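You operate a simulated robot arm through the tools that you are given. There is no shell and no other tool.

You are at the controls of a simulated robot arm. One attempt, no reset.

## Task
Swap two cartons in the spares crate for the grey corner block.
Fine: the CLAMPS and FILTERS cartons go on the bench above the green drawer; close the crate's lid; the TUBES and RUBBER cartons and the motor in the crate stay where they are. Set down upright: short carton, filters carton, what you pick out.

The check looks at the end state, three seconds after you hand in, the way a careful person would. Anything else that was tipped, shoved, dropped, spilled or broken makes it a failure. Lids that push on must go on centred and level and be pressed home; caps that screw on are set level and turned clockwise until they are tight.

## Robot
A 7-joint arm with a three-finger gripper, fixed in place. Base frame: the origin is at the foot of the arm, x ahead of it, y to its left, z up; the work surface is at about z = 0.7. Readings come in m, degrees, newtons and seconds.
Its first joint turns from -166.0 to 166.0 degrees. Payload 2.69 kg.
The tool frame sits at the grasp point between the pads (the TCP): z along the fingers, y along the line on which they close. The tips reach 0.03 m beyond it. Largest opening 0.128 m; the body of the gripper starts 0.117 m behind the TCP.
Orientation is that of the tool frame in the base frame, as a unit quaternion [w, x, y, z]. With the fingers straight down and closing along the base's y, the tool's x points along the base's -x, its y along +y and its z along -z.

## Interface
- The arm moves only by the tool arm_command. Its argument "plan" is a list of rows, each a list of 7 numbers: the finger opening in m, from 0 to 0.128, then the shift along the base's x, y, z in units of 100 mm (1.0 is 100 mm), then the turn, a rotation vector about the base's x, y, z in units of 180 degrees (1.0 is 180 degrees). In form: [[jaw, x, y, z, ax, ay, az], ...]. A call has 1 to 20 rows; each row is the pose to reach, as a shift and turn from the pose commanded when the call began. A call with a number of a shift or a turn outside -1 to 1 is refused whole. Rows are played at 5 a second. More than 0.05 m and 8.6 degrees between two rows, or a gripper value outside its range, and nothing of the call is played. Where a pose cannot be reached the arm comes as near as it can. A force on the tool above 40 N (or 10 N above the force at the start of the call, whichever is more), or a blocked arm, ends the call early, and 0.2 s more pass. The fingers move at their own pace and stop on an object; they squeeze with about 39 N. The grip force told is the motor's: it shows also when the fingers shut on nothing. Time passes only in rows, and 0.2 s behind the last, so rows that repeat a pose let the fingers close. It gives the time, the measured TCP pose, the force on the tool (base axes), the opening and the grip force at its end, in the units of the frame above (readings bear some noise), with the torque about the TCP (base axes, N m) and any sound that the robot's microphone picked up.
- Cameras (640 x 400 px; columns grow to the right, rows downward): "scene" is fixed at [0.2202, 0.649, 1.4946]; the picture's right is [-0.93, 0.38, 0.00], its down [0.36, 0.88, -0.32] and it looks along [-0.12, -0.29, -0.95] (base axes); focal length 214 px, centre (320, 200). "wrist" rides on the gripper at [0.058, 0.054, -0.131] in the tool frame; the picture's right is [-0.68, 0.74, 0.00], its down [-0.62, -0.57, -0.55] and it looks along [-0.40, -0.37, 0.84] (tool axes); focal length 234 px, centre (320, 200). There is no depth. A picture from a camera that has moved, and an enlarged one, comes with that camera's place and axes in the base frame and with its lens.
- capture(camera): a new picture of that camera. No time passes.
- raise_lower(by): slides the trunk up (or, below 0, down) by that many m; the arm rides with it, the base frame stays. It gives what a move gives, with no picture.
- zoom(camera, box): a new picture of the part [left, top, right, bottom] of that camera's present view, enlarged. No time passes.
- hand_in(): hands the job in; it is judged then, once.

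Places have to be worked out from the pictures, the camera data and where the tool is seen. Open the gripper and draw the arm clear of the work before you hand the job in, unless the task says otherwise.

The tools are called after "Request:" as a command line: name --pt "numbers of a row" for each row, then --argument value for the rest, lists and objects as JSON in quotes. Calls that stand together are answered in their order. arm_command: Moves the arm, as the interface text tells. Its arguments: {"type":"object","properties":{"plan":{"type":"array","items":{"type":"array","items":{"type":"number"}}}},"required":["plan"]} The other tools are called the same way: raise_lower (by) slides the trunk up or down; capture (camera) takes a picture; zoom (camera, box) takes an enlarged picture of a part of a camera's view; hand_in () hands the job in.

At the start:

```text
time_s: 0.0
tool_pos: [0.693, 0.0936, 1.3838]
tcp_rot: [0.001, -0.001, 1.0, 0.0]
contact_force: [-0.3, 0.1, -0.6]
torque: [0.0, 0.01, 0.0]
width: 0.1279
grasp_force: 0.1
trunk travel left (down, up): [-0.275, 0.075]
```

scene: 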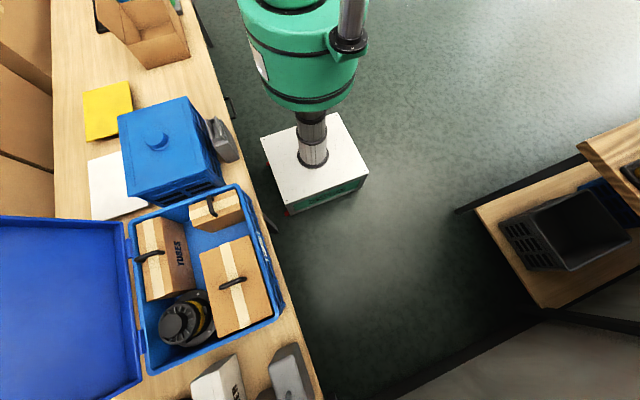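
wrist: 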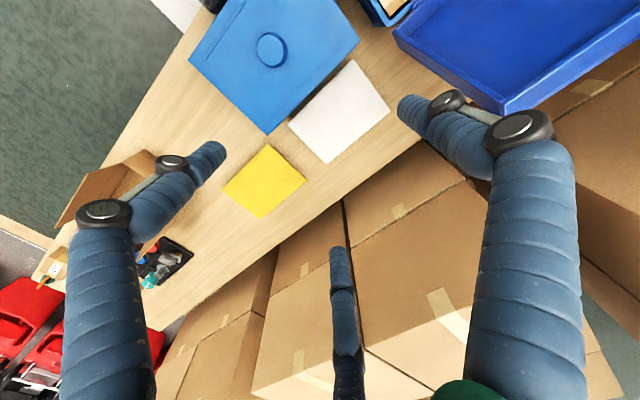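

The first pictures show the spares crate with its lid open, a blue lidded container next to it, and several things on the bench. I'll look closer at both views before moving.

Request:
zoom --camera "scene" --box '[100, 170, 320, 400]'

Request:
zoom --camera "scene" --box '[40, 0, 280, 220]'

Request:
zoom --camera "scene" --box '[440, 100, 640, 330]'

Request:
zoom --camera "wrist" --box '[0, 100, 320, 400]'

```text
1.74 times, centred on (210, 285) of scene
camera zoom: at [0.2202, 0.649, 1.4946], right [-0.93, 0.38, 0.0], down [0.36, 0.88, -0.32], along [-0.12, -0.29, -0.95], focal length 373 px, centre (511, 52)
```

zoom: 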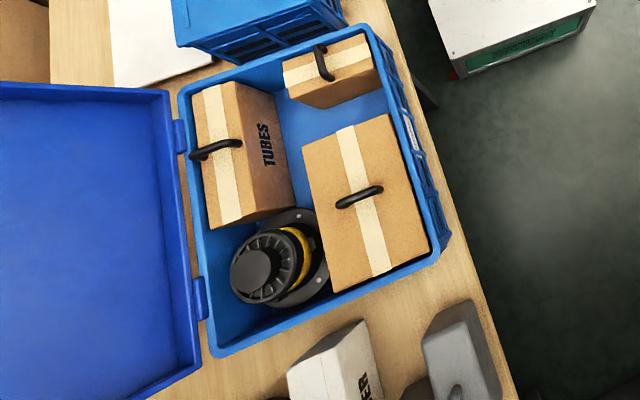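

```text
1.82 times, centred on (160, 110) of scene
camera zoom: at [0.2202, 0.649, 1.4946], right [-0.93, 0.38, 0.0], down [0.36, 0.88, -0.32], along [-0.12, -0.29, -0.95], focal length 390 px, centre (611, 364)
```

zoom: 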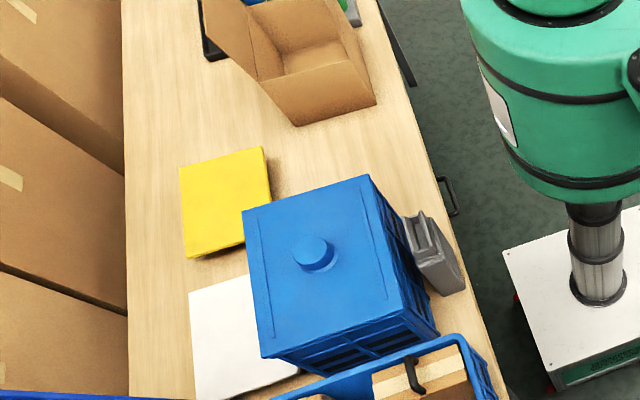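

```text
1.74 times, centred on (540, 215) of scene
camera zoom: at [0.2202, 0.649, 1.4946], right [-0.93, 0.38, 0.0], down [0.36, 0.88, -0.32], along [-0.12, -0.29, -0.95], focal length 373 px, centre (-63, 174)
```

zoom: 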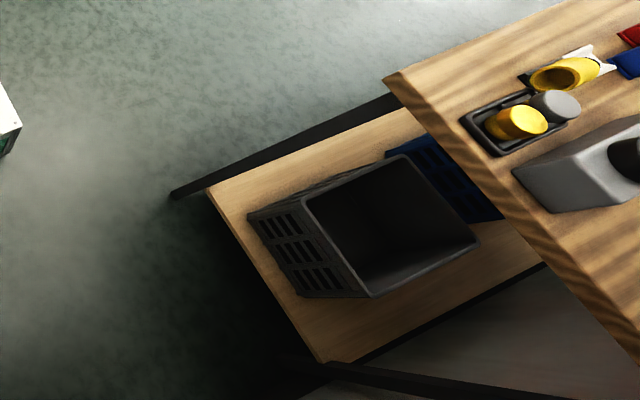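

```text
1.33 times, centred on (160, 250) of wrist
camera zoom: at [0.6351, 0.148, 1.5134], right [0.68, 0.74, 0.0], down [0.62, -0.57, 0.55], along [0.4, -0.37, -0.84], focal length 312 px, centre (533, 133)
```

zoom: 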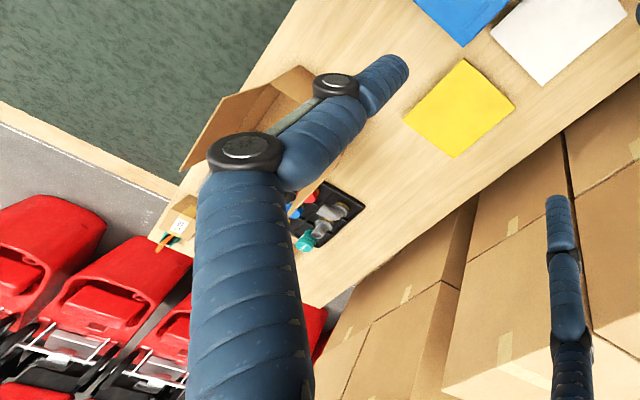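

The bench runs along y with its front edge near x≈0.34, and the crate is centred near (0.55, 0.53) with its lid hinged on the far (+x) side. I need the drawer colours, the carton labels and the grey objects, so I'll zoom in on those areas.

Request:
zoom --camera "scene" --box '[190, 60, 310, 240]'

Request:
zoom --camera "scene" --box '[160, 310, 340, 400]'

Request:
zoom --camera "scene" --box '[170, 0, 260, 70]'

Request:
zoom --camera "scene" --box '[120, 180, 290, 290]'

```text
2.22 times, centred on (250, 150) of scene
camera zoom: at [0.2202, 0.649, 1.4946], right [-0.93, 0.38, 0.0], down [0.36, 0.88, -0.32], along [-0.12, -0.29, -0.95], focal length 477 px, centre (476, 311)
```

zoom: 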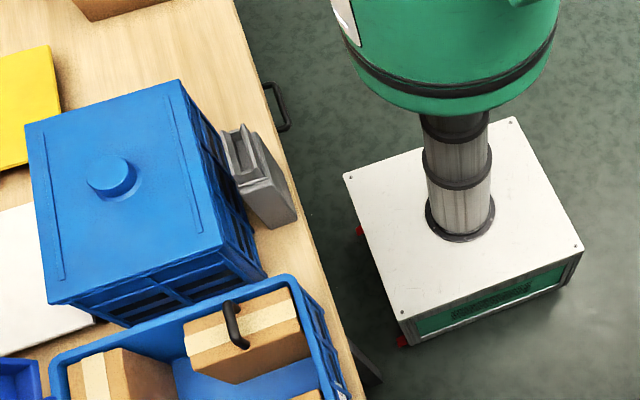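

```text
3.56 times, centred on (250, 355) of scene
camera zoom: at [0.2202, 0.649, 1.4946], right [-0.93, 0.38, 0.0], down [0.36, 0.88, -0.32], along [-0.12, -0.29, -0.95], focal length 763 px, centre (569, -351)
```

zoom: 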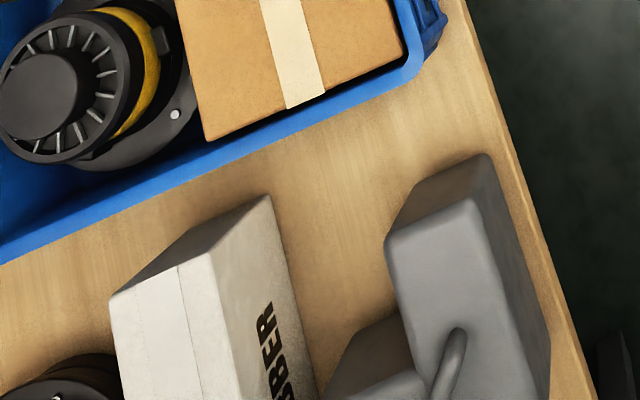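

```text
5.71 times, centred on (215, 35) of scene
camera zoom: at [0.2202, 0.649, 1.4946], right [-0.93, 0.38, 0.0], down [0.36, 0.88, -0.32], along [-0.12, -0.29, -0.95], focal length 1226 px, centre (920, 1143)
```

zoom: 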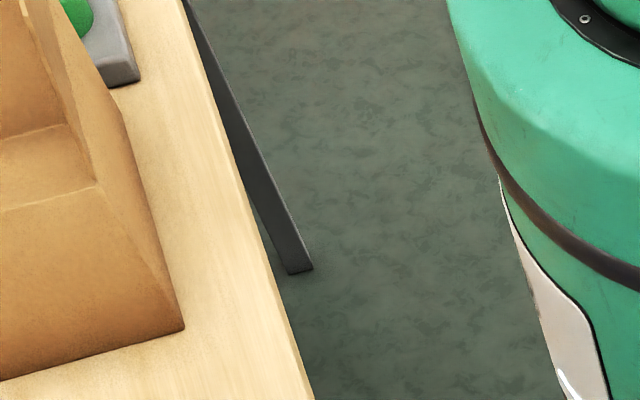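

```text
3.64 times, centred on (205, 235) of scene
camera zoom: at [0.2202, 0.649, 1.4946], right [-0.93, 0.38, 0.0], down [0.36, 0.88, -0.32], along [-0.12, -0.29, -0.95], focal length 780 px, centre (738, 73)
```

zoom: 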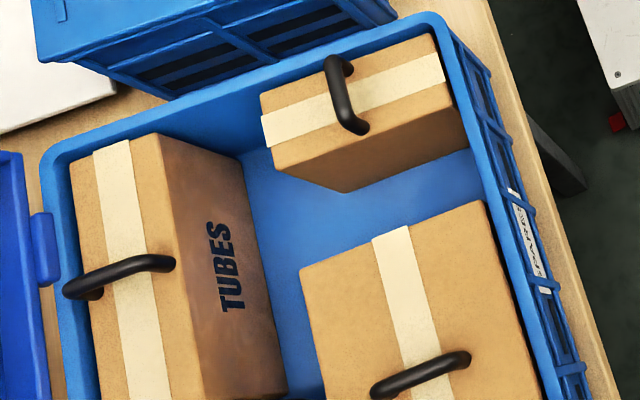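

RUBBER is the white carton outside the crate. Inside the crate I see TUBES, a short carton, a larger carton and the motor. I'll rotate the tool +90° about z and pull back, so the wrist camera looks toward the bench front and the crate.

Request:
arm_command --pt "0.128 -0.09 0 0 0 0 0.0455" --pt "0.128 -0.18 0 0 0 0 0.091" --pt "0.128 -0.27 0 0 0 0 0.1365" --pt "0.128 -0.36 0 0 0 0 0.182" --pt "0.128 -0.45 0 0 0 0 0.2275" --pt "0.128 -0.54 0 0 0 0 0.273" --pt "0.128 -0.63 0 0 0 0 0.3185" --pt "0.128 -0.72 0 0 0 0 0.364" --pt "0.128 -0.81 0 0 0 0 0.4095" --pt "0.128 -0.9 0 0 0 0 0.455" --pt "0.128 -1.0 0 0 0 0 0.5"

```text
time_s: 2.4
tool_pos: [0.5922, 0.0942, 1.3821]
tcp_rot: [0.0, 0.708, -0.706, -0.001]
contact_force: [0.2, 0.1, 0.5]
torque: [-0.01, -0.02, 0.02]
width: 0.1282
grasp_force: 0.0
trunk travel left (down, up): [-0.275, 0.075]
```

The rotation went as commanded. I'll take a wrist picture from here.

Request:
capture --camera "wrist"

```text
taken
camera wrist: at [0.54, 0.0357, 1.5131], right [-0.74, 0.68, 0.0], down [0.56, 0.62, 0.55], along [0.37, 0.4, -0.84], focal length 234 px, centre (320, 200)
```

wrist: 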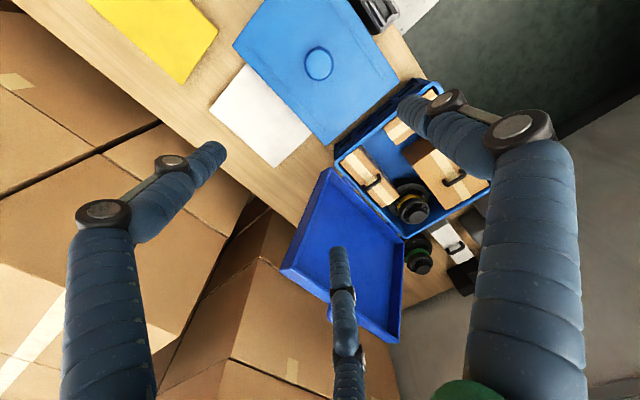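

The crate, its tilted-back lid and the items beyond it (RUBBER, another motor, a grey/black box) are visible. Next I'll pull the arm back toward the base in steps, so the camera can see the front of the bench and its drawers.

Request:
arm_command --pt "0.128 -0.33 -0.1 -0.2 0 0 -0.04" --pt "0.128 -0.66 -0.2 -0.4 0 0 -0.08" --pt "0.128 -1.0 -0.3 -0.6 0 0 -0.12"

Request:
arm_command --pt "0.128 -0.33 -0.1 -0.2 0 0 -0.04" --pt "0.128 -0.66 -0.2 -0.4 0 0 -0.08" --pt "0.128 -1.0 -0.3 -0.6 0 0 -0.12"

Request:
arm_command --pt "0.128 -0.33 -0.1 -0.2 0 0 0" --pt "0.128 -0.66 -0.2 -0.4 0 0 0" --pt "0.128 -1.0 -0.3 -0.6 0 0 0"

Request:
capture --camera "wrist"

Request:
capture --camera "scene"

```text
time_s: 3.2
tool_pos: [0.4913, 0.0623, 1.3239]
tcp_rot: [0.0, -0.561, 0.827, 0.0]
contact_force: [0.0, -0.1, 0.1]
torque: [0.0, 0.05, 0.0]
width: 0.128
grasp_force: 0.0
trunk travel left (down, up): [-0.275, 0.075]
```

```text
time_s: 4.0
tool_pos: [0.3913, 0.0314, 1.264]
tcp_rot: [-0.001, -0.397, 0.918, 0.0]
contact_force: [0.5, -0.1, 0.4]
torque: [-0.03, -0.04, 0.01]
width: 0.1276
grasp_force: 0.1
trunk travel left (down, up): [-0.275, 0.075]
```

```text
time_s: 4.8
tool_pos: [0.2913, 0.0032, 1.2031]
tcp_rot: [0.0, -0.397, 0.918, 0.0]
contact_force: [0.5, -0.5, 0.3]
torque: [0.0, 0.05, 0.05]
width: 0.1282
grasp_force: 0.1
trunk travel left (down, up): [-0.275, 0.075]
```

```text
taken
camera wrist: at [0.2135, -0.0021, 1.3337], right [-0.07, 1.0, 0.0], down [0.83, 0.06, 0.55], along [0.55, 0.04, -0.84], focal length 234 px, centre (320, 200)
```

wrist: 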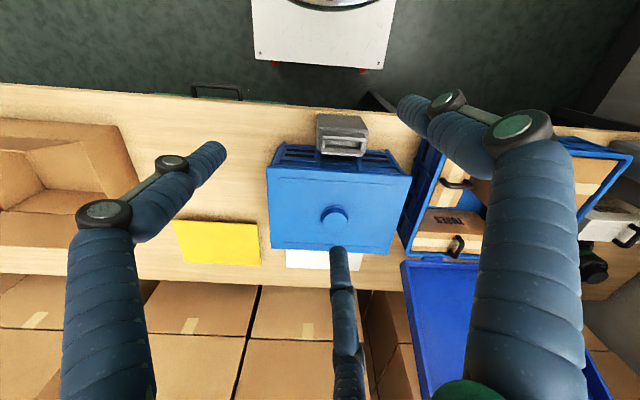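

```text
taken
```

scene: 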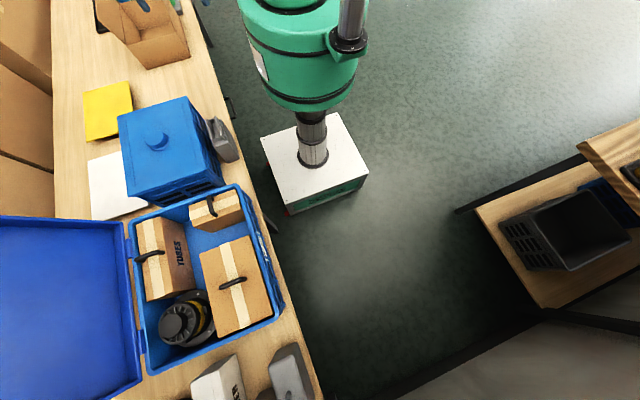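

A drawer handle with a thin green strip shows just below the bench edge at the top left. I'll zoom in there.

Request:
zoom --camera "wrist" --box '[0, 60, 240, 160]'

Request:
zoom --camera "wrist" --box '[180, 60, 420, 180]'

Request:
zoom --camera "wrist" --box '[300, 60, 420, 180]'

```text
2.67 times, centred on (120, 110) of wrist
camera zoom: at [0.2135, -0.0021, 1.3337], right [-0.07, 1.0, 0.0], down [0.83, 0.06, 0.55], along [0.55, 0.04, -0.84], focal length 624 px, centre (853, 440)
```

zoom: 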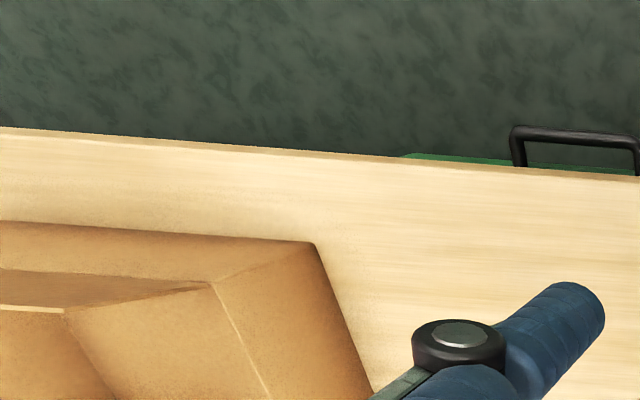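

```text
2.67 times, centred on (300, 120) of wrist
camera zoom: at [0.2135, -0.0021, 1.3337], right [-0.07, 1.0, 0.0], down [0.83, 0.06, 0.55], along [0.55, 0.04, -0.84], focal length 624 px, centre (373, 413)
```

zoom: 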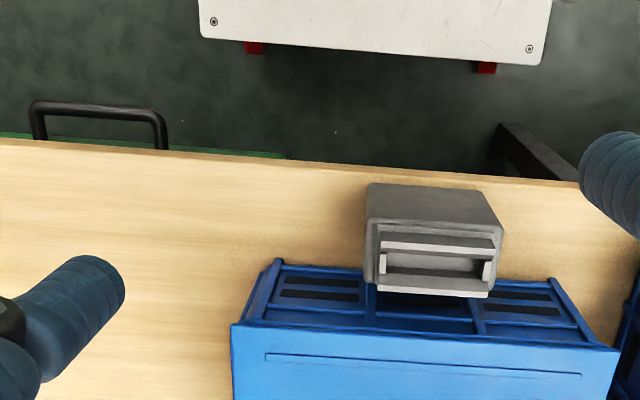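

```text
3.33 times, centred on (360, 120) of wrist
camera zoom: at [0.2135, -0.0021, 1.3337], right [-0.07, 1.0, 0.0], down [0.83, 0.06, 0.55], along [0.55, 0.04, -0.84], focal length 781 px, centre (187, 467)
```

zoom: 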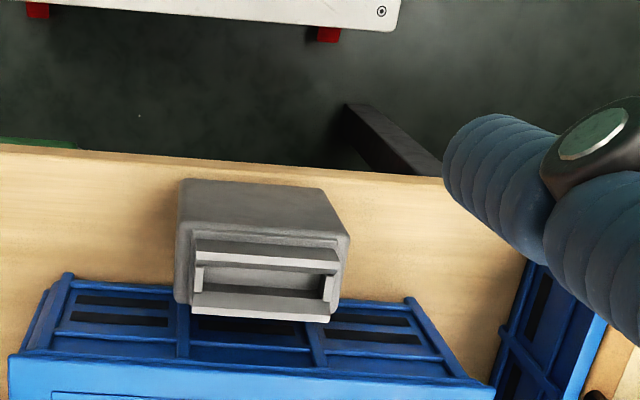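

The green drawer front spans roughly y −0.42 to −0.08, so the bench above it is free around x 0.36–0.7. The grey block with a recess sits near (0.4, 0.06). Next I'll move toward the crate for a closer look at the cartons and labels.

Request:
arm_command --pt "0.128 0.0 0.33 0.1 0 0 0.045" --pt "0.128 0.0 0.66 0.2 0 0 0.09" --pt "0.128 0.0 1.0 0.3 0 0 0.135"

Request:
arm_command --pt "0.128 0.0 0.33 0 0 0 0.045" --pt "0.128 0.0 0.66 0 0 0 0.09" --pt "0.128 0.0 1.0 0 0 0 0.12"

Request:
capture --camera "wrist"

```text
time_s: 5.6
tool_pos: [0.2914, 0.1042, 1.2337]
tcp_rot: [0.0, -0.582, 0.814, 0.0]
contact_force: [0.2, 0.9, 0.3]
torque: [0.0, -0.03, -0.01]
width: 0.1279
grasp_force: 0.0
trunk travel left (down, up): [-0.275, 0.075]
```

```text
time_s: 6.4
tool_pos: [0.2916, 0.2055, 1.2323]
tcp_rot: [0.0, 0.724, -0.69, 0.0]
contact_force: [-0.1, 0.4, -0.4]
torque: [0.03, -0.04, -0.02]
width: 0.1281
grasp_force: 0.2
trunk travel left (down, up): [-0.275, 0.075]
```

```text
taken
camera wrist: at [0.2431, 0.1449, 1.3625], right [-0.77, 0.64, 0.0], down [0.53, 0.64, 0.55], along [0.35, 0.42, -0.84], focal length 234 px, centre (320, 200)
```

wrist: 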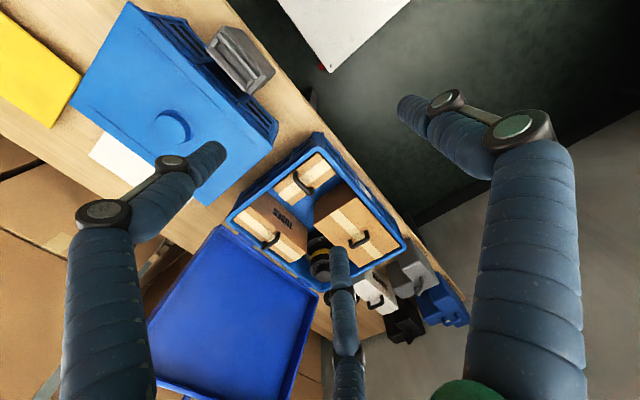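

The crate is in view now. I'll zoom in on its contents and the items beyond it.

Request:
zoom --camera "wrist" --box '[220, 130, 420, 290]'

Request:
zoom --camera "wrist" --box '[340, 230, 480, 350]'

Request:
zoom --camera "wrist" --box '[190, 10, 300, 110]'

```text
2.50 times, centred on (320, 210) of wrist
camera zoom: at [0.2431, 0.1449, 1.3625], right [-0.77, 0.64, 0.0], down [0.53, 0.64, 0.55], along [0.35, 0.42, -0.84], focal length 585 px, centre (320, 175)
```

zoom: 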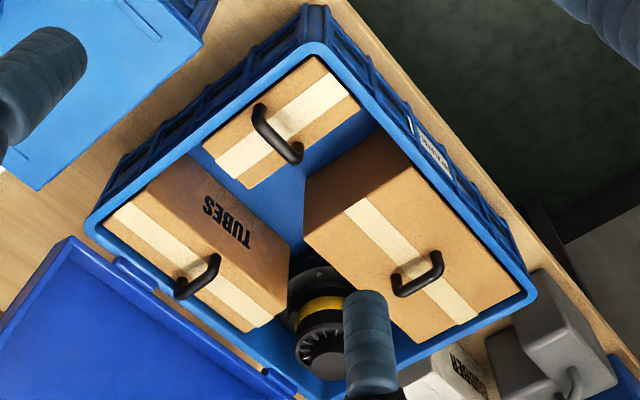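

```text
3.33 times, centred on (410, 290) of wrist
camera zoom: at [0.2431, 0.1449, 1.3625], right [-0.77, 0.64, 0.0], down [0.53, 0.64, 0.55], along [0.35, 0.42, -0.84], focal length 781 px, centre (20, -100)
```

zoom: 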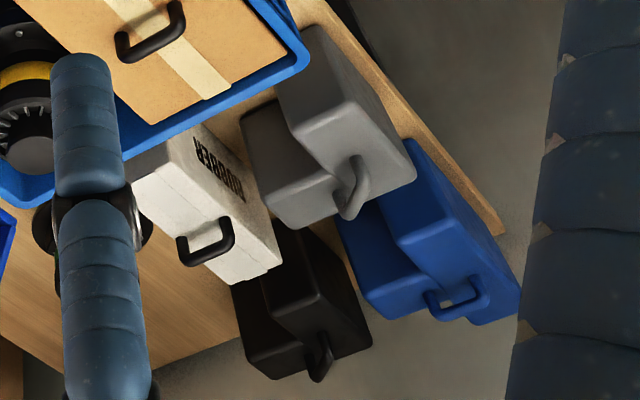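

```text
4.00 times, centred on (245, 60) of wrist
camera zoom: at [0.2431, 0.1449, 1.3625], right [-0.77, 0.64, 0.0], down [0.53, 0.64, 0.55], along [0.35, 0.42, -0.84], focal length 937 px, centre (620, 760)
```

zoom: 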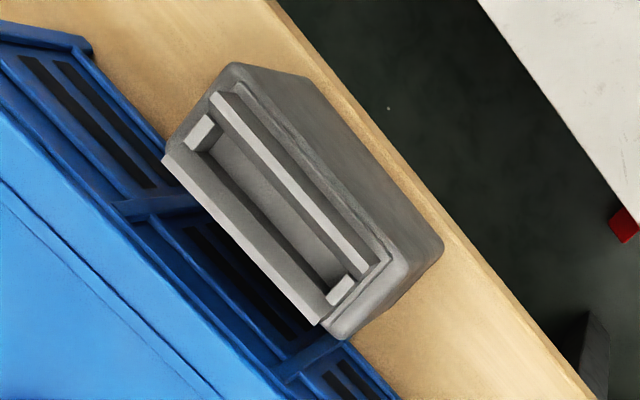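

The grey, black and blue L-shaped blocks with handles stand beyond the crate, so the "grey corner block" is the grey L-shaped one next to RUBBER. I'll move over the crate and look down at it from closer to vertical, so I can measure it.

Request:
arm_command --pt "0.128 0.25 0.3 0.1 0 0 0.025" --pt "0.128 0.5 0.6 0.2 0 0 0.05" --pt "0.128 0.75 0.85 0.25 0 0 0.075" --pt "0.128 0.86 0.98 0.3 0 0 0.09"

Request:
arm_command --pt "0.128 0.25 0.3 0.1 0 0 0.025" --pt "0.128 0.5 0.6 0.2 0 0 0.05" --pt "0.128 0.75 0.85 0.25 0 0 0.075" --pt "0.128 0.86 0.98 0.3 0 0 0.09"

Request:
arm_command --pt "0.128 0.25 0.3 0.1 0 0 0.015" --pt "0.128 0.5 0.6 0.2 0 0 0.03" --pt "0.128 0.75 0.85 0.25 0 0 0.04" --pt "0.128 0.86 0.98 0.3 0 0 0.045"

Request:
capture --camera "wrist"

Request:
capture --camera "scene"

```text
time_s: 7.4
tool_pos: [0.3774, 0.3042, 1.2636]
tcp_rot: [0.001, 0.814, -0.581, -0.001]
contact_force: [0.3, 0.1, -0.2]
torque: [-0.03, 0.03, -0.03]
width: 0.1279
grasp_force: 0.0
trunk travel left (down, up): [-0.275, 0.075]
```

```text
time_s: 8.4
tool_pos: [0.4649, 0.3973, 1.2944]
tcp_rot: [0.0, 0.887, -0.461, 0.0]
contact_force: [-0.4, 0.1, 0.0]
torque: [-0.05, 0.01, 0.0]
width: 0.128
grasp_force: 0.0
trunk travel left (down, up): [-0.275, 0.075]
```

```text
time_s: 9.4
tool_pos: [0.55, 0.5007, 1.3225]
tcp_rot: [0.001, 0.918, -0.397, -0.001]
contact_force: [0.3, 0.8, -1.5]
torque: [-0.02, 0.04, 0.01]
width: 0.1278
grasp_force: 0.0
trunk travel left (down, up): [-0.275, 0.075]
```

```text
taken
camera wrist: at [0.553, 0.4199, 1.4526], right [-1.0, -0.01, 0.0], down [-0.01, 0.84, 0.55], along [-0.01, 0.55, -0.84], focal length 234 px, centre (320, 200)
```

wrist: 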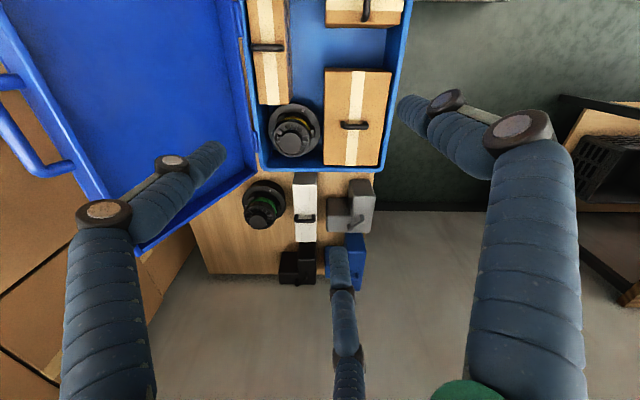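

```text
taken
```

scene: 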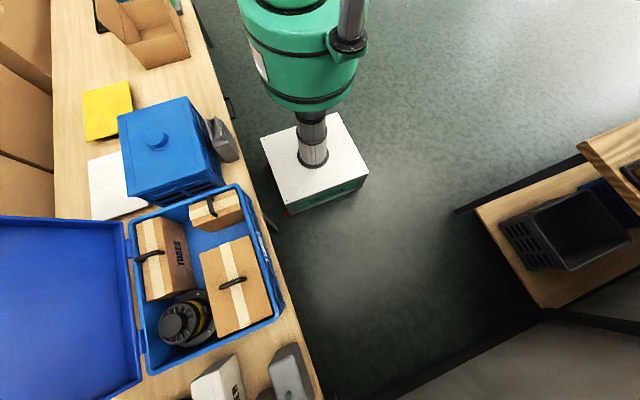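

The crate is slightly rotated, and the wrist view shows all the contents from nearly above. I'll zoom in for precise pixel measurements.

Request:
zoom --camera "wrist" --box '[230, 0, 420, 119]'

Request:
zoom --camera "wrist" --box '[230, 60, 420, 179]'

Request:
zoom --camera "wrist" --box '[220, 160, 412, 280]'

Request:
zoom --camera "wrist" --box '[0, 0, 280, 175]'

```text
3.36 times, centred on (325, 60) of wrist
camera zoom: at [0.553, 0.4199, 1.4526], right [-1.0, -0.01, 0.0], down [-0.01, 0.84, 0.55], along [-0.01, 0.55, -0.84], focal length 787 px, centre (303, 672)
```

zoom: 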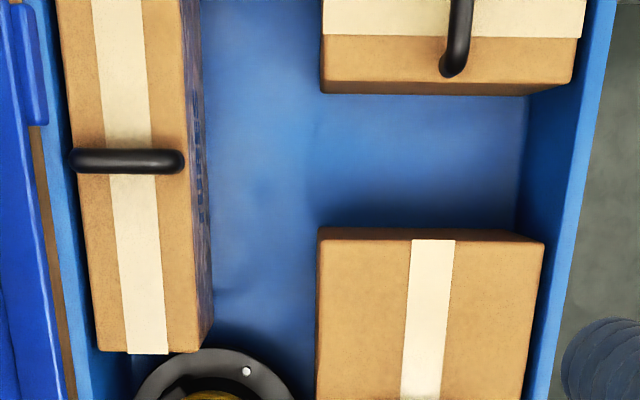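

```text
3.36 times, centred on (325, 120) of wrist
camera zoom: at [0.553, 0.4199, 1.4526], right [-1.0, -0.01, 0.0], down [-0.01, 0.84, 0.55], along [-0.01, 0.55, -0.84], focal length 787 px, centre (303, 471)
```

zoom: 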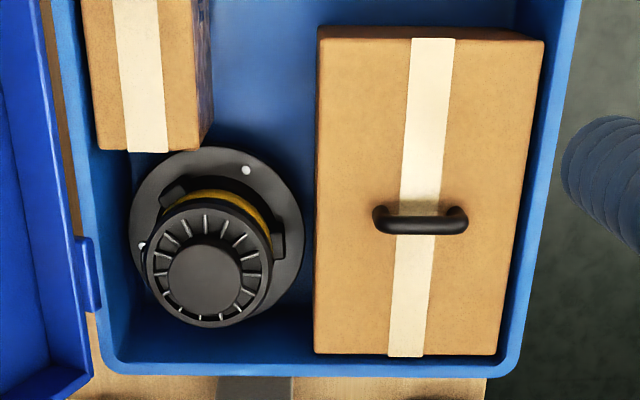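

```text
3.33 times, centred on (316, 220) of wrist
camera zoom: at [0.553, 0.4199, 1.4526], right [-1.0, -0.01, 0.0], down [-0.01, 0.84, 0.55], along [-0.01, 0.55, -0.84], focal length 781 px, centre (333, 133)
```

zoom: 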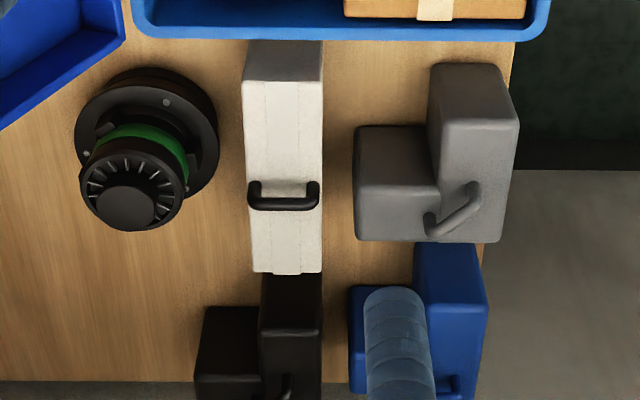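

```text
2.29 times, centred on (140, 88) of wrist
camera zoom: at [0.553, 0.4199, 1.4526], right [-1.0, -0.01, 0.0], down [-0.01, 0.84, 0.55], along [-0.01, 0.55, -0.84], focal length 535 px, centre (731, 457)
```

zoom: 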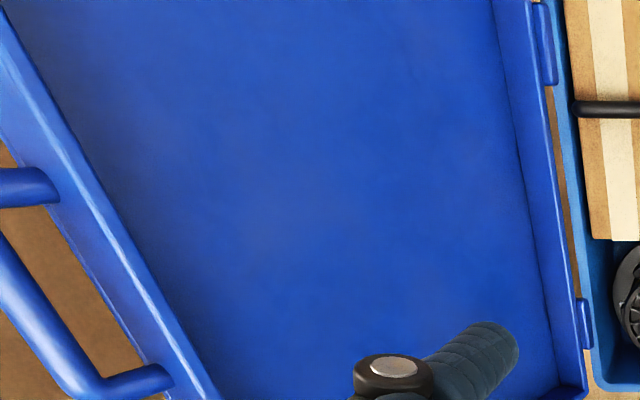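

Triangulating from several views puts the short carton's handle bar near (0.461, 0.336, 0.843), running along y. The large carton's bar is near (0.460, 0.586, 0.847) along x, and the grey block's handle is near (0.428, 0.909, 0.839). I'll go above the short carton first and turn so the fingers close along x.

Request:
arm_command --pt "0.128 -0.1 -0.18 -0.3 0 0 -0.027" --pt "0.128 -0.2 -0.37 -0.6 0 0 -0.054" --pt "0.128 -0.3 -0.55 -0.9 0 0 -0.08"

Request:
arm_command --pt "0.128 -0.1 -0.18 -0.3 0 0 -0.027" --pt "0.128 -0.2 -0.37 -0.6 0 0 -0.054" --pt "0.128 -0.3 -0.55 -0.9 0 0 -0.08"

Request:
arm_command --pt "0.128 -0.1 -0.18 -0.3 0 0 -0.027" --pt "0.128 -0.2 -0.37 -0.6 0 0 -0.054" --pt "0.128 -0.3 -0.55 -0.9 0 0 -0.08"

Request:
capture --camera "wrist"

Request:
capture --camera "scene"

```text
time_s: 10.2
tool_pos: [0.5187, 0.4417, 1.234]
tcp_rot: [0.0, 0.861, -0.508, 0.0]
contact_force: [-0.7, 0.5, -0.4]
torque: [-0.03, -0.02, 0.02]
width: 0.1281
grasp_force: 0.1
trunk travel left (down, up): [-0.275, 0.075]
```

```text
time_s: 11.0
tool_pos: [0.489, 0.3863, 1.1428]
tcp_rot: [0.0, 0.79, -0.613, -0.001]
contact_force: [-0.4, 0.4, -0.2]
torque: [-0.02, 0.0, 0.01]
width: 0.1282
grasp_force: 0.1
trunk travel left (down, up): [-0.275, 0.075]
```

```text
time_s: 11.8
tool_pos: [0.4608, 0.3323, 1.0528]
tcp_rot: [0.001, -0.707, 0.708, -0.001]
contact_force: [-0.1, -0.1, 0.0]
torque: [0.0, 0.0, -0.01]
width: 0.1278
grasp_force: 0.1
trunk travel left (down, up): [-0.275, 0.075]
```

```text
taken
camera wrist: at [0.4078, 0.2744, 1.1827], right [-0.74, 0.68, 0.0], down [0.57, 0.61, 0.55], along [0.37, 0.4, -0.84], focal length 234 px, centre (320, 200)
```

wrist: 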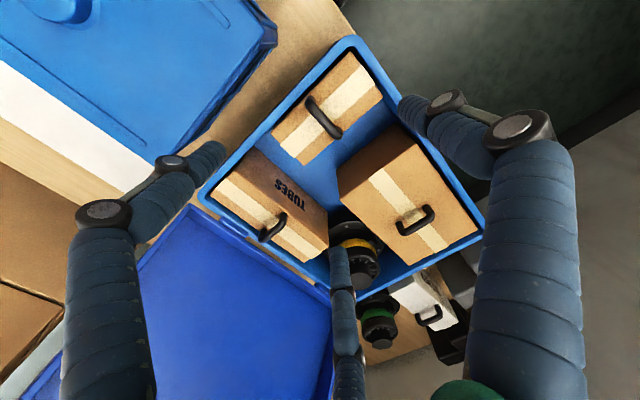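

```text
taken
```

scene: 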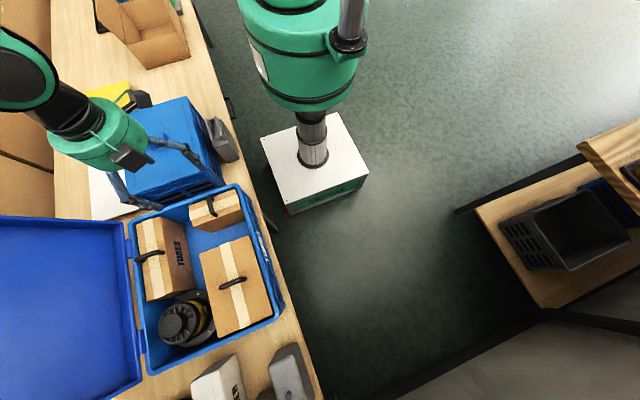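

The short carton's handle is visible below the open jaws. I'll zoom in to measure its direction and centre.

Request:
zoom --camera "wrist" --box '[240, 40, 400, 140]'

Request:
zoom --camera "wrist" --box '[320, 120, 480, 220]'

```text
4.00 times, centred on (320, 90) of wrist
camera zoom: at [0.4078, 0.2744, 1.1827], right [-0.74, 0.68, 0.0], down [0.57, 0.61, 0.55], along [0.37, 0.4, -0.84], focal length 937 px, centre (320, 640)
```

zoom: 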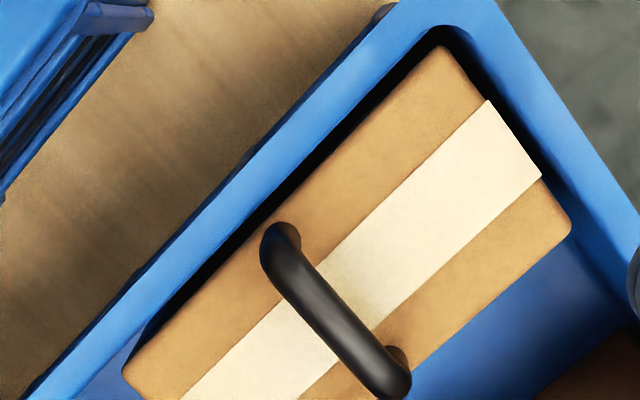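

```text
4.00 times, centred on (400, 170) of wrist
camera zoom: at [0.4078, 0.2744, 1.1827], right [-0.74, 0.68, 0.0], down [0.57, 0.61, 0.55], along [0.37, 0.4, -0.84], focal length 937 px, centre (0, 320)
```

zoom: 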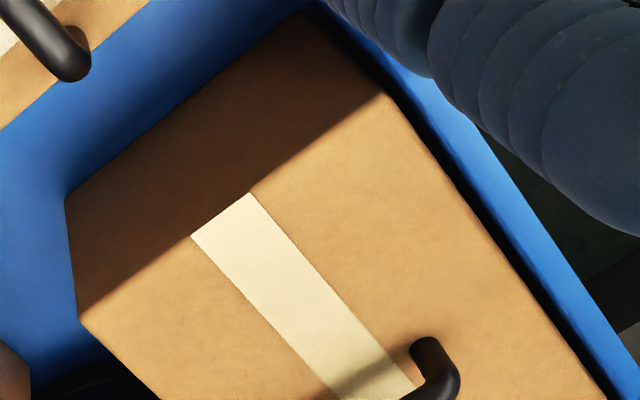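

The bar runs almost exactly along y, centred at about (0.460, 0.340) with its centre near z≈0.843, roughly 35 mm above the carton top. I'll partly close the jaws and descend to z≈0.95 to recheck alignment.

Request:
arm_command --pt "0.08 0.0 0.04 -0.35 0 0 0" --pt "0.07 0.0 0.08 -0.7 0 0 0" --pt "0.07 0.0 0.08 -1.0 0 0 0"

Request:
capture --camera "wrist"

Request:
zoom --camera "scene" --box '[60, 100, 300, 250]'

```text
time_s: 12.6
tool_pos: [0.46, 0.3414, 0.9524]
tcp_rot: [0.0, 0.708, -0.707, -0.001]
contact_force: [0.6, -0.5, -0.2]
torque: [0.03, -0.02, 0.0]
width: 0.07
grasp_force: 0.1
trunk travel left (down, up): [-0.275, 0.075]
```

```text
taken
camera wrist: at [0.4071, 0.2824, 1.0826], right [-0.74, 0.68, 0.0], down [0.57, 0.62, 0.55], along [0.37, 0.4, -0.84], focal length 234 px, centre (320, 200)
```

wrist: 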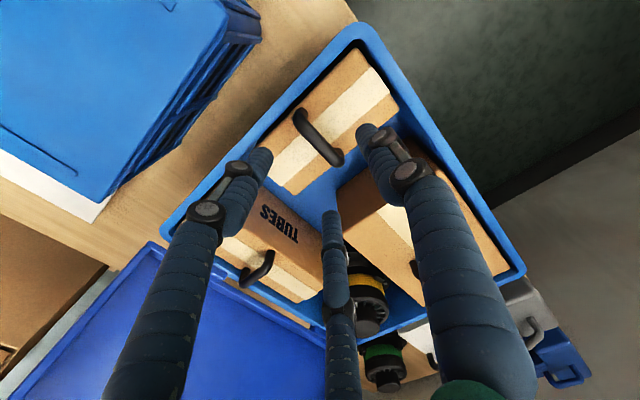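

```text
2.67 times, centred on (180, 175) of scene
camera zoom: at [0.2202, 0.649, 1.4946], right [-0.93, 0.38, 0.0], down [0.36, 0.88, -0.32], along [-0.12, -0.29, -0.95], focal length 572 px, centre (693, 267)
```

zoom: 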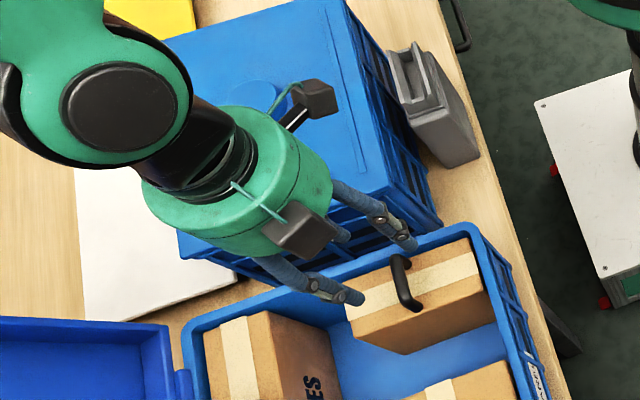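

The bar projects exactly where I predicted, so alignment is good. I'll descend to z≈0.852 with the jaws still open 70 mm.

Request:
arm_command --pt "0.07 0.0 0.0 -0.35 0 0 0" --pt "0.07 0.0 0.0 -0.7 0 0 0" --pt "0.07 0.0 0.0 -1.0 0 0 0" --pt "0.07 0.0 0.0 -1.0 0 0 0"

Request:
capture --camera "wrist"

Request:
zoom --camera "scene" --box '[100, 130, 260, 250]'

```text
time_s: 13.4
tool_pos: [0.4599, 0.339, 0.8683]
tcp_rot: [0.0, 0.707, -0.707, 0.0]
contact_force: [-7.5, -6.5, 21.3]
torque: [-1.06, -0.33, -0.32]
width: 0.0747
grasp_force: 3.0
trunk travel left (down, up): [-0.275, 0.075]
stopped in row 3: the force on the tool passed its limit at 166 N (the readings are from after the stop); the commanded pose is now the measured one
```

```text
taken
camera wrist: at [0.407, 0.281, 0.9981], right [-0.74, 0.68, 0.0], down [0.57, 0.62, 0.55], along [0.37, 0.4, -0.84], focal length 234 px, centre (320, 200)
```

wrist: 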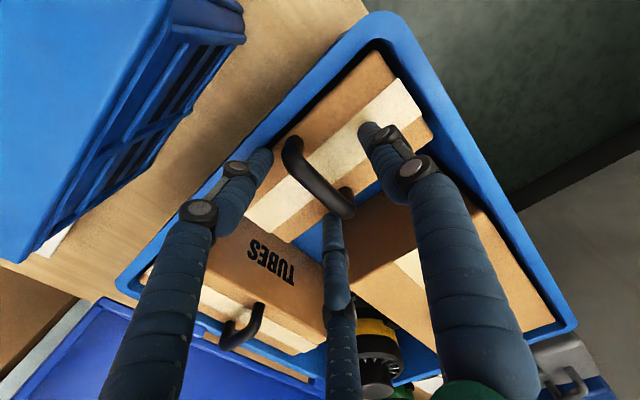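

```text
3.33 times, centred on (180, 190) of scene
camera zoom: at [0.2202, 0.649, 1.4946], right [-0.93, 0.38, 0.0], down [0.36, 0.88, -0.32], along [-0.12, -0.29, -0.95], focal length 715 px, centre (787, 233)
```

zoom: 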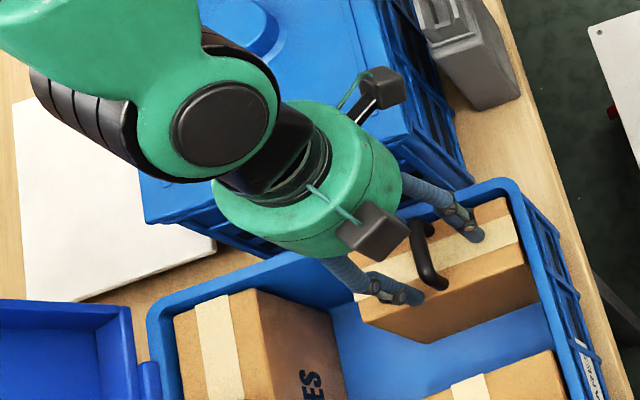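

The force stop came from a third finger: the pictures show three fingers at 120°, and the torque puts the contact at about (0.48, 0.30), on the crate's −y rim. I'll back up 5 cm, narrow the opening to 60 mm, shift the TCP to about (0.466, 0.344), and check that nothing moved.

Request:
arm_command --pt "0.07 0.0 0.0 0.25 0 0 0" --pt "0.06 0.03 0.03 0.5 0 0 0" --pt "0.06 0.06 0.05 0.5 0 0 0"

Request:
capture --camera "wrist"

Request:
zoom --camera "wrist" --box '[220, 20, 460, 220]'

Request:
zoom --camera "scene" --box '[100, 130, 260, 250]'

```text
time_s: 14.2
tool_pos: [0.467, 0.3444, 0.9177]
tcp_rot: [0.0, 0.708, -0.706, -0.001]
contact_force: [0.6, 0.0, 0.0]
torque: [0.01, -0.01, -0.01]
width: 0.0602
grasp_force: 0.0
trunk travel left (down, up): [-0.275, 0.075]
```

```text
taken
camera wrist: at [0.4141, 0.287, 1.0483], right [-0.74, 0.68, 0.0], down [0.57, 0.62, 0.55], along [0.37, 0.4, -0.84], focal length 234 px, centre (320, 200)
```

wrist: 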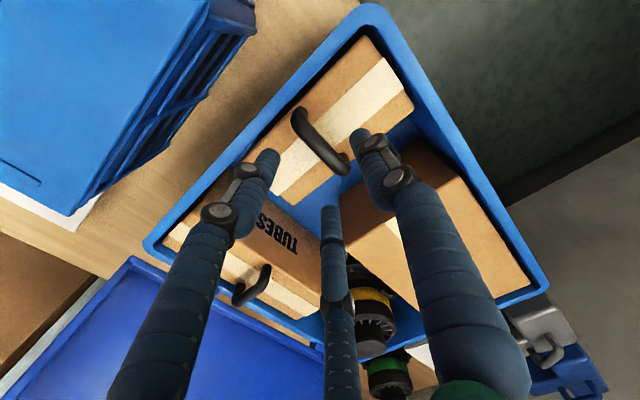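

```text
2.00 times, centred on (340, 120) of wrist
camera zoom: at [0.4141, 0.287, 1.0483], right [-0.74, 0.68, 0.0], down [0.57, 0.62, 0.55], along [0.37, 0.4, -0.84], focal length 468 px, centre (280, 360)
```

zoom: 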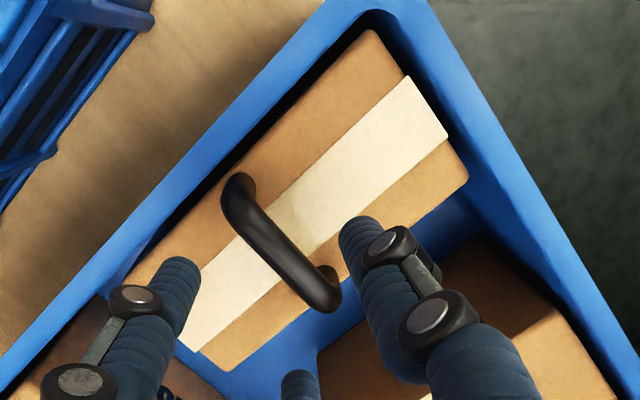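

```text
3.33 times, centred on (180, 190) of scene
camera zoom: at [0.2202, 0.649, 1.4946], right [-0.93, 0.38, 0.0], down [0.36, 0.88, -0.32], along [-0.12, -0.29, -0.95], focal length 715 px, centre (787, 233)
```

zoom: 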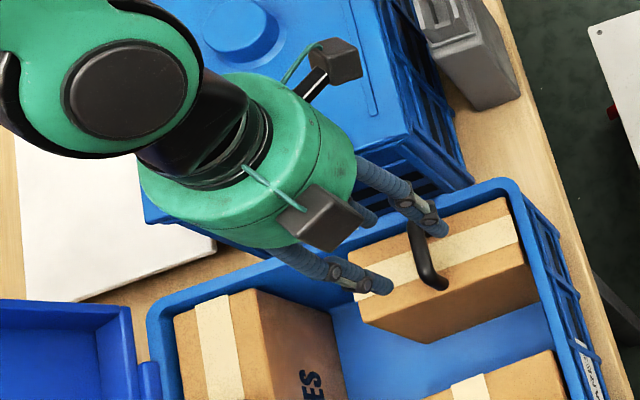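

The carton hasn't moved; its bar is centred at (0.462, 0.342), with the −x finger on one side and the other two on the other. I'll descend to z≈0.856 in small steps.

Request:
arm_command --pt "0.06 0.0 0.0 -0.2 0 0 -0.01" --pt "0.06 0.0 0.0 -0.4 0 0 -0.015" --pt "0.06 0.0 0.0 -0.52 0 0 -0.015" --pt "0.06 0.0 0.0 -0.62 0 0 -0.015" --pt "0.06 0.0 0.0 -0.62 0 0 -0.015"

Request:
zoom --camera "wrist" --box '[200, 80, 440, 280]'

Request:
zoom --camera "scene" --box '[120, 150, 240, 240]'

```text
time_s: 15.1
tool_pos: [0.4696, 0.3468, 0.8628]
tcp_rot: [0.002, -0.69, 0.724, 0.0]
contact_force: [4.6, -1.3, 3.4]
torque: [-0.13, 0.06, 0.08]
width: 0.0332
grasp_force: 15.6
trunk travel left (down, up): [-0.275, 0.075]
stopped in row 4: the force on the tool passed its limit at 47 N (the readings are from after the stop); the commanded pose is now the measured one
```

```text
2.00 times, centred on (320, 180) of wrist
camera zoom: at [0.4134, 0.2904, 0.9926], right [-0.7, 0.71, 0.0], down [0.59, 0.59, 0.55], along [0.39, 0.39, -0.83], focal length 468 px, centre (320, 240)
```

zoom: 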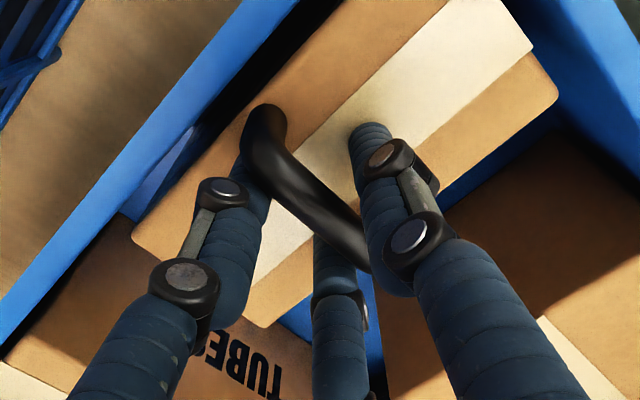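

```text
4.44 times, centred on (180, 195) of scene
camera zoom: at [0.2202, 0.649, 1.4946], right [-0.93, 0.38, 0.0], down [0.36, 0.88, -0.32], along [-0.12, -0.29, -0.95], focal length 953 px, centre (942, 222)
```

zoom: 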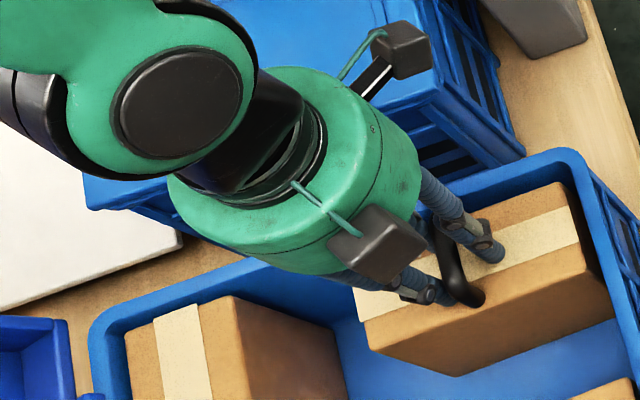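

The stop came at TCP z 0.863, with the fingers pushed in to 33 mm around the bar. I'll look closely before doing anything else.

Request:
capture --camera "wrist"

Request:
zoom --camera "wrist" --box '[250, 110, 370, 210]'

Request:
zoom --camera "scene" --box '[180, 180, 260, 240]'

```text
taken
camera wrist: at [0.4134, 0.2904, 0.9926], right [-0.7, 0.71, 0.0], down [0.59, 0.59, 0.55], along [0.39, 0.39, -0.83], focal length 234 px, centre (320, 200)
```

wrist: 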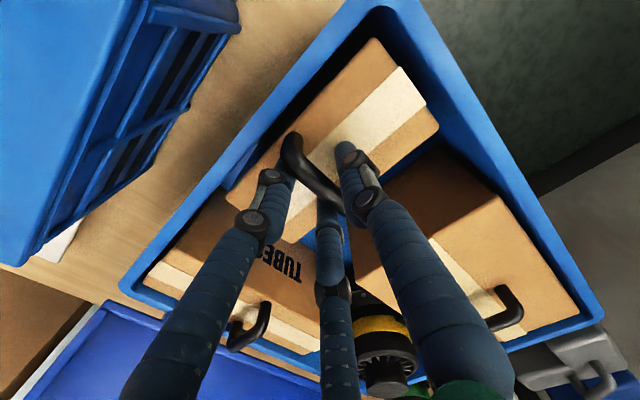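

```text
4.00 times, centred on (310, 160) of wrist
camera zoom: at [0.4134, 0.2904, 0.9926], right [-0.7, 0.71, 0.0], down [0.59, 0.59, 0.55], along [0.39, 0.39, -0.83], focal length 937 px, centre (360, 360)
```

zoom: 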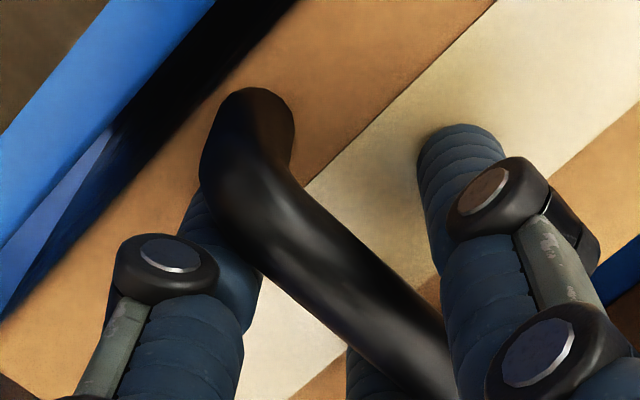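

```text
6.67 times, centred on (220, 210) of scene
camera zoom: at [0.2202, 0.649, 1.4946], right [-0.93, 0.38, 0.0], down [0.36, 0.88, -0.32], along [-0.12, -0.29, -0.95], focal length 1430 px, centre (987, 133)
```

zoom: 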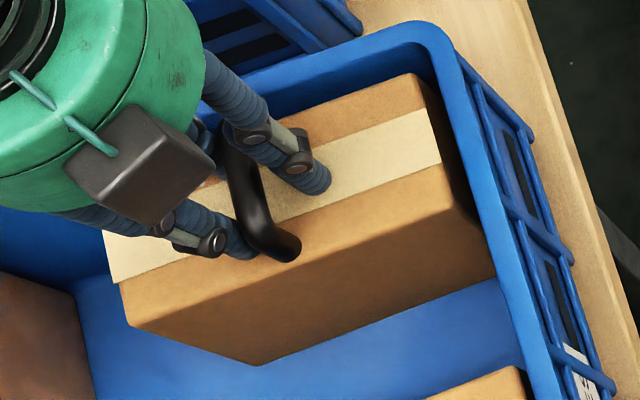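

The fingertips have reached the carton top and straddle the bar, with the bar about 18 mm below the TCP. I'll raise 4 mm to release the pressure and close on the bar.

Request:
arm_command --pt "0.034 0.0 0.0 0.04 0 0 0" --pt "0.02 0.0 0.0 0.04 0 0 0" --pt "0.0 0.0 0.0 0.04 0 0 0" --pt "0.0 0.0 0.0 0.04 0 0 0" --pt "0.0 0.0 0.0 0.04 0 0 0"

Request:
zoom --camera "wrist" --box '[200, 80, 440, 280]'

Request:
zoom --camera "scene" --box '[120, 150, 280, 270]'

```text
time_s: 16.3
tool_pos: [0.466, 0.3446, 0.8643]
tcp_rot: [-0.001, -0.691, 0.723, 0.001]
contact_force: [0.0, 0.5, 0.3]
torque: [0.0, 0.04, 0.01]
width: 0.0217
grasp_force: 39.1
trunk travel left (down, up): [-0.275, 0.075]
```

```text
2.00 times, centred on (320, 180) of wrist
camera zoom: at [0.4121, 0.2891, 0.9953], right [-0.7, 0.71, 0.0], down [0.59, 0.59, 0.55], along [0.39, 0.39, -0.84], focal length 468 px, centre (320, 240)
```

zoom: 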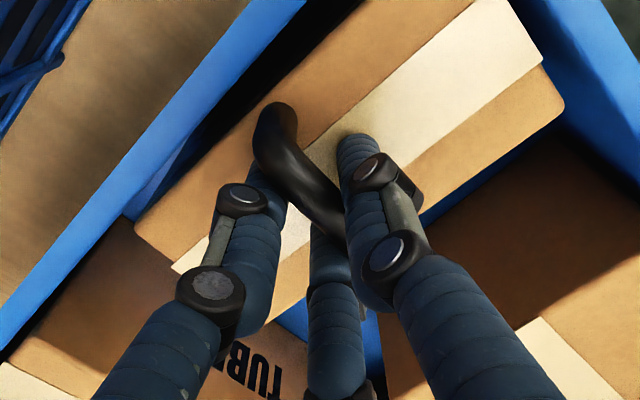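

```text
3.33 times, centred on (200, 210) of scene
camera zoom: at [0.2202, 0.649, 1.4946], right [-0.93, 0.38, 0.0], down [0.36, 0.88, -0.32], along [-0.12, -0.29, -0.95], focal length 715 px, centre (720, 167)
```

zoom: 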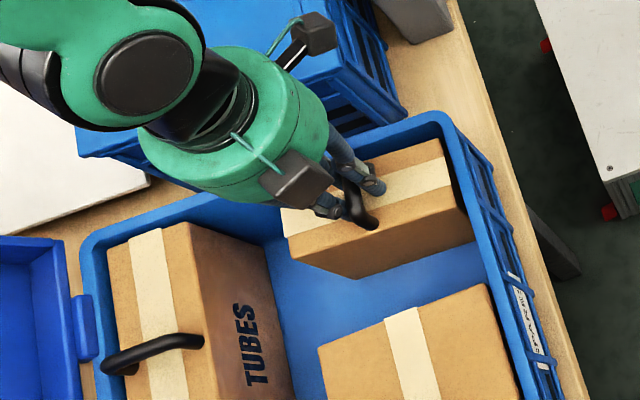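

The jaws have closed on the bar at 21.7 mm with 39 N. I'll lift slowly, straight up.

Request:
arm_command --pt "0.0 0.0 0.0 0.1 0 0 0" --pt "0.0 0.0 0.0 0.25 0 0 0" --pt "0.0 0.0 0.0 0.4 0 0 0" --pt "0.0 0.0 0.0 0.6 0 0 0" --pt "0.0 0.0 0.0 0.8 0 0 0" --pt "0.0 0.0 0.0 1.0 0 0 0"

Request:
zoom --camera "scene" --box '[80, 100, 320, 280]'

Request:
capture --camera "wrist"

```text
time_s: 17.7
tool_pos: [0.4655, 0.347, 0.9638]
tcp_rot: [0.0, -0.69, 0.723, 0.0]
contact_force: [-0.5, 0.7, -2.6]
torque: [0.05, -0.03, 0.01]
width: 0.0213
grasp_force: 38.9
trunk travel left (down, up): [-0.275, 0.075]
```

```text
2.22 times, centred on (200, 190) of scene
camera zoom: at [0.2202, 0.649, 1.4946], right [-0.93, 0.38, 0.0], down [0.36, 0.88, -0.32], along [-0.12, -0.29, -0.95], focal length 477 px, centre (587, 222)
```

zoom: 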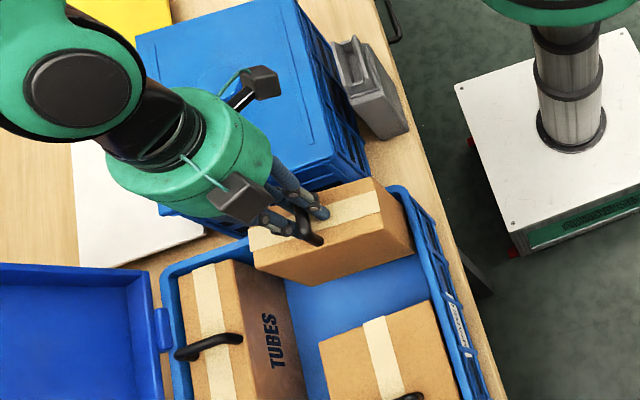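

```text
taken
camera wrist: at [0.4106, 0.2907, 1.0951], right [-0.7, 0.71, 0.0], down [0.59, 0.59, 0.55], along [0.39, 0.39, -0.84], focal length 234 px, centre (320, 200)
```

wrist: 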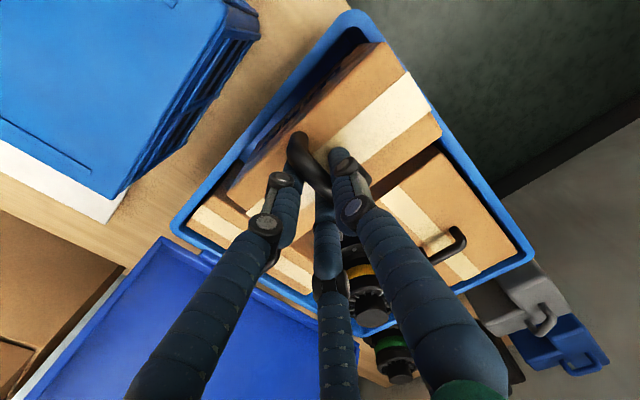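

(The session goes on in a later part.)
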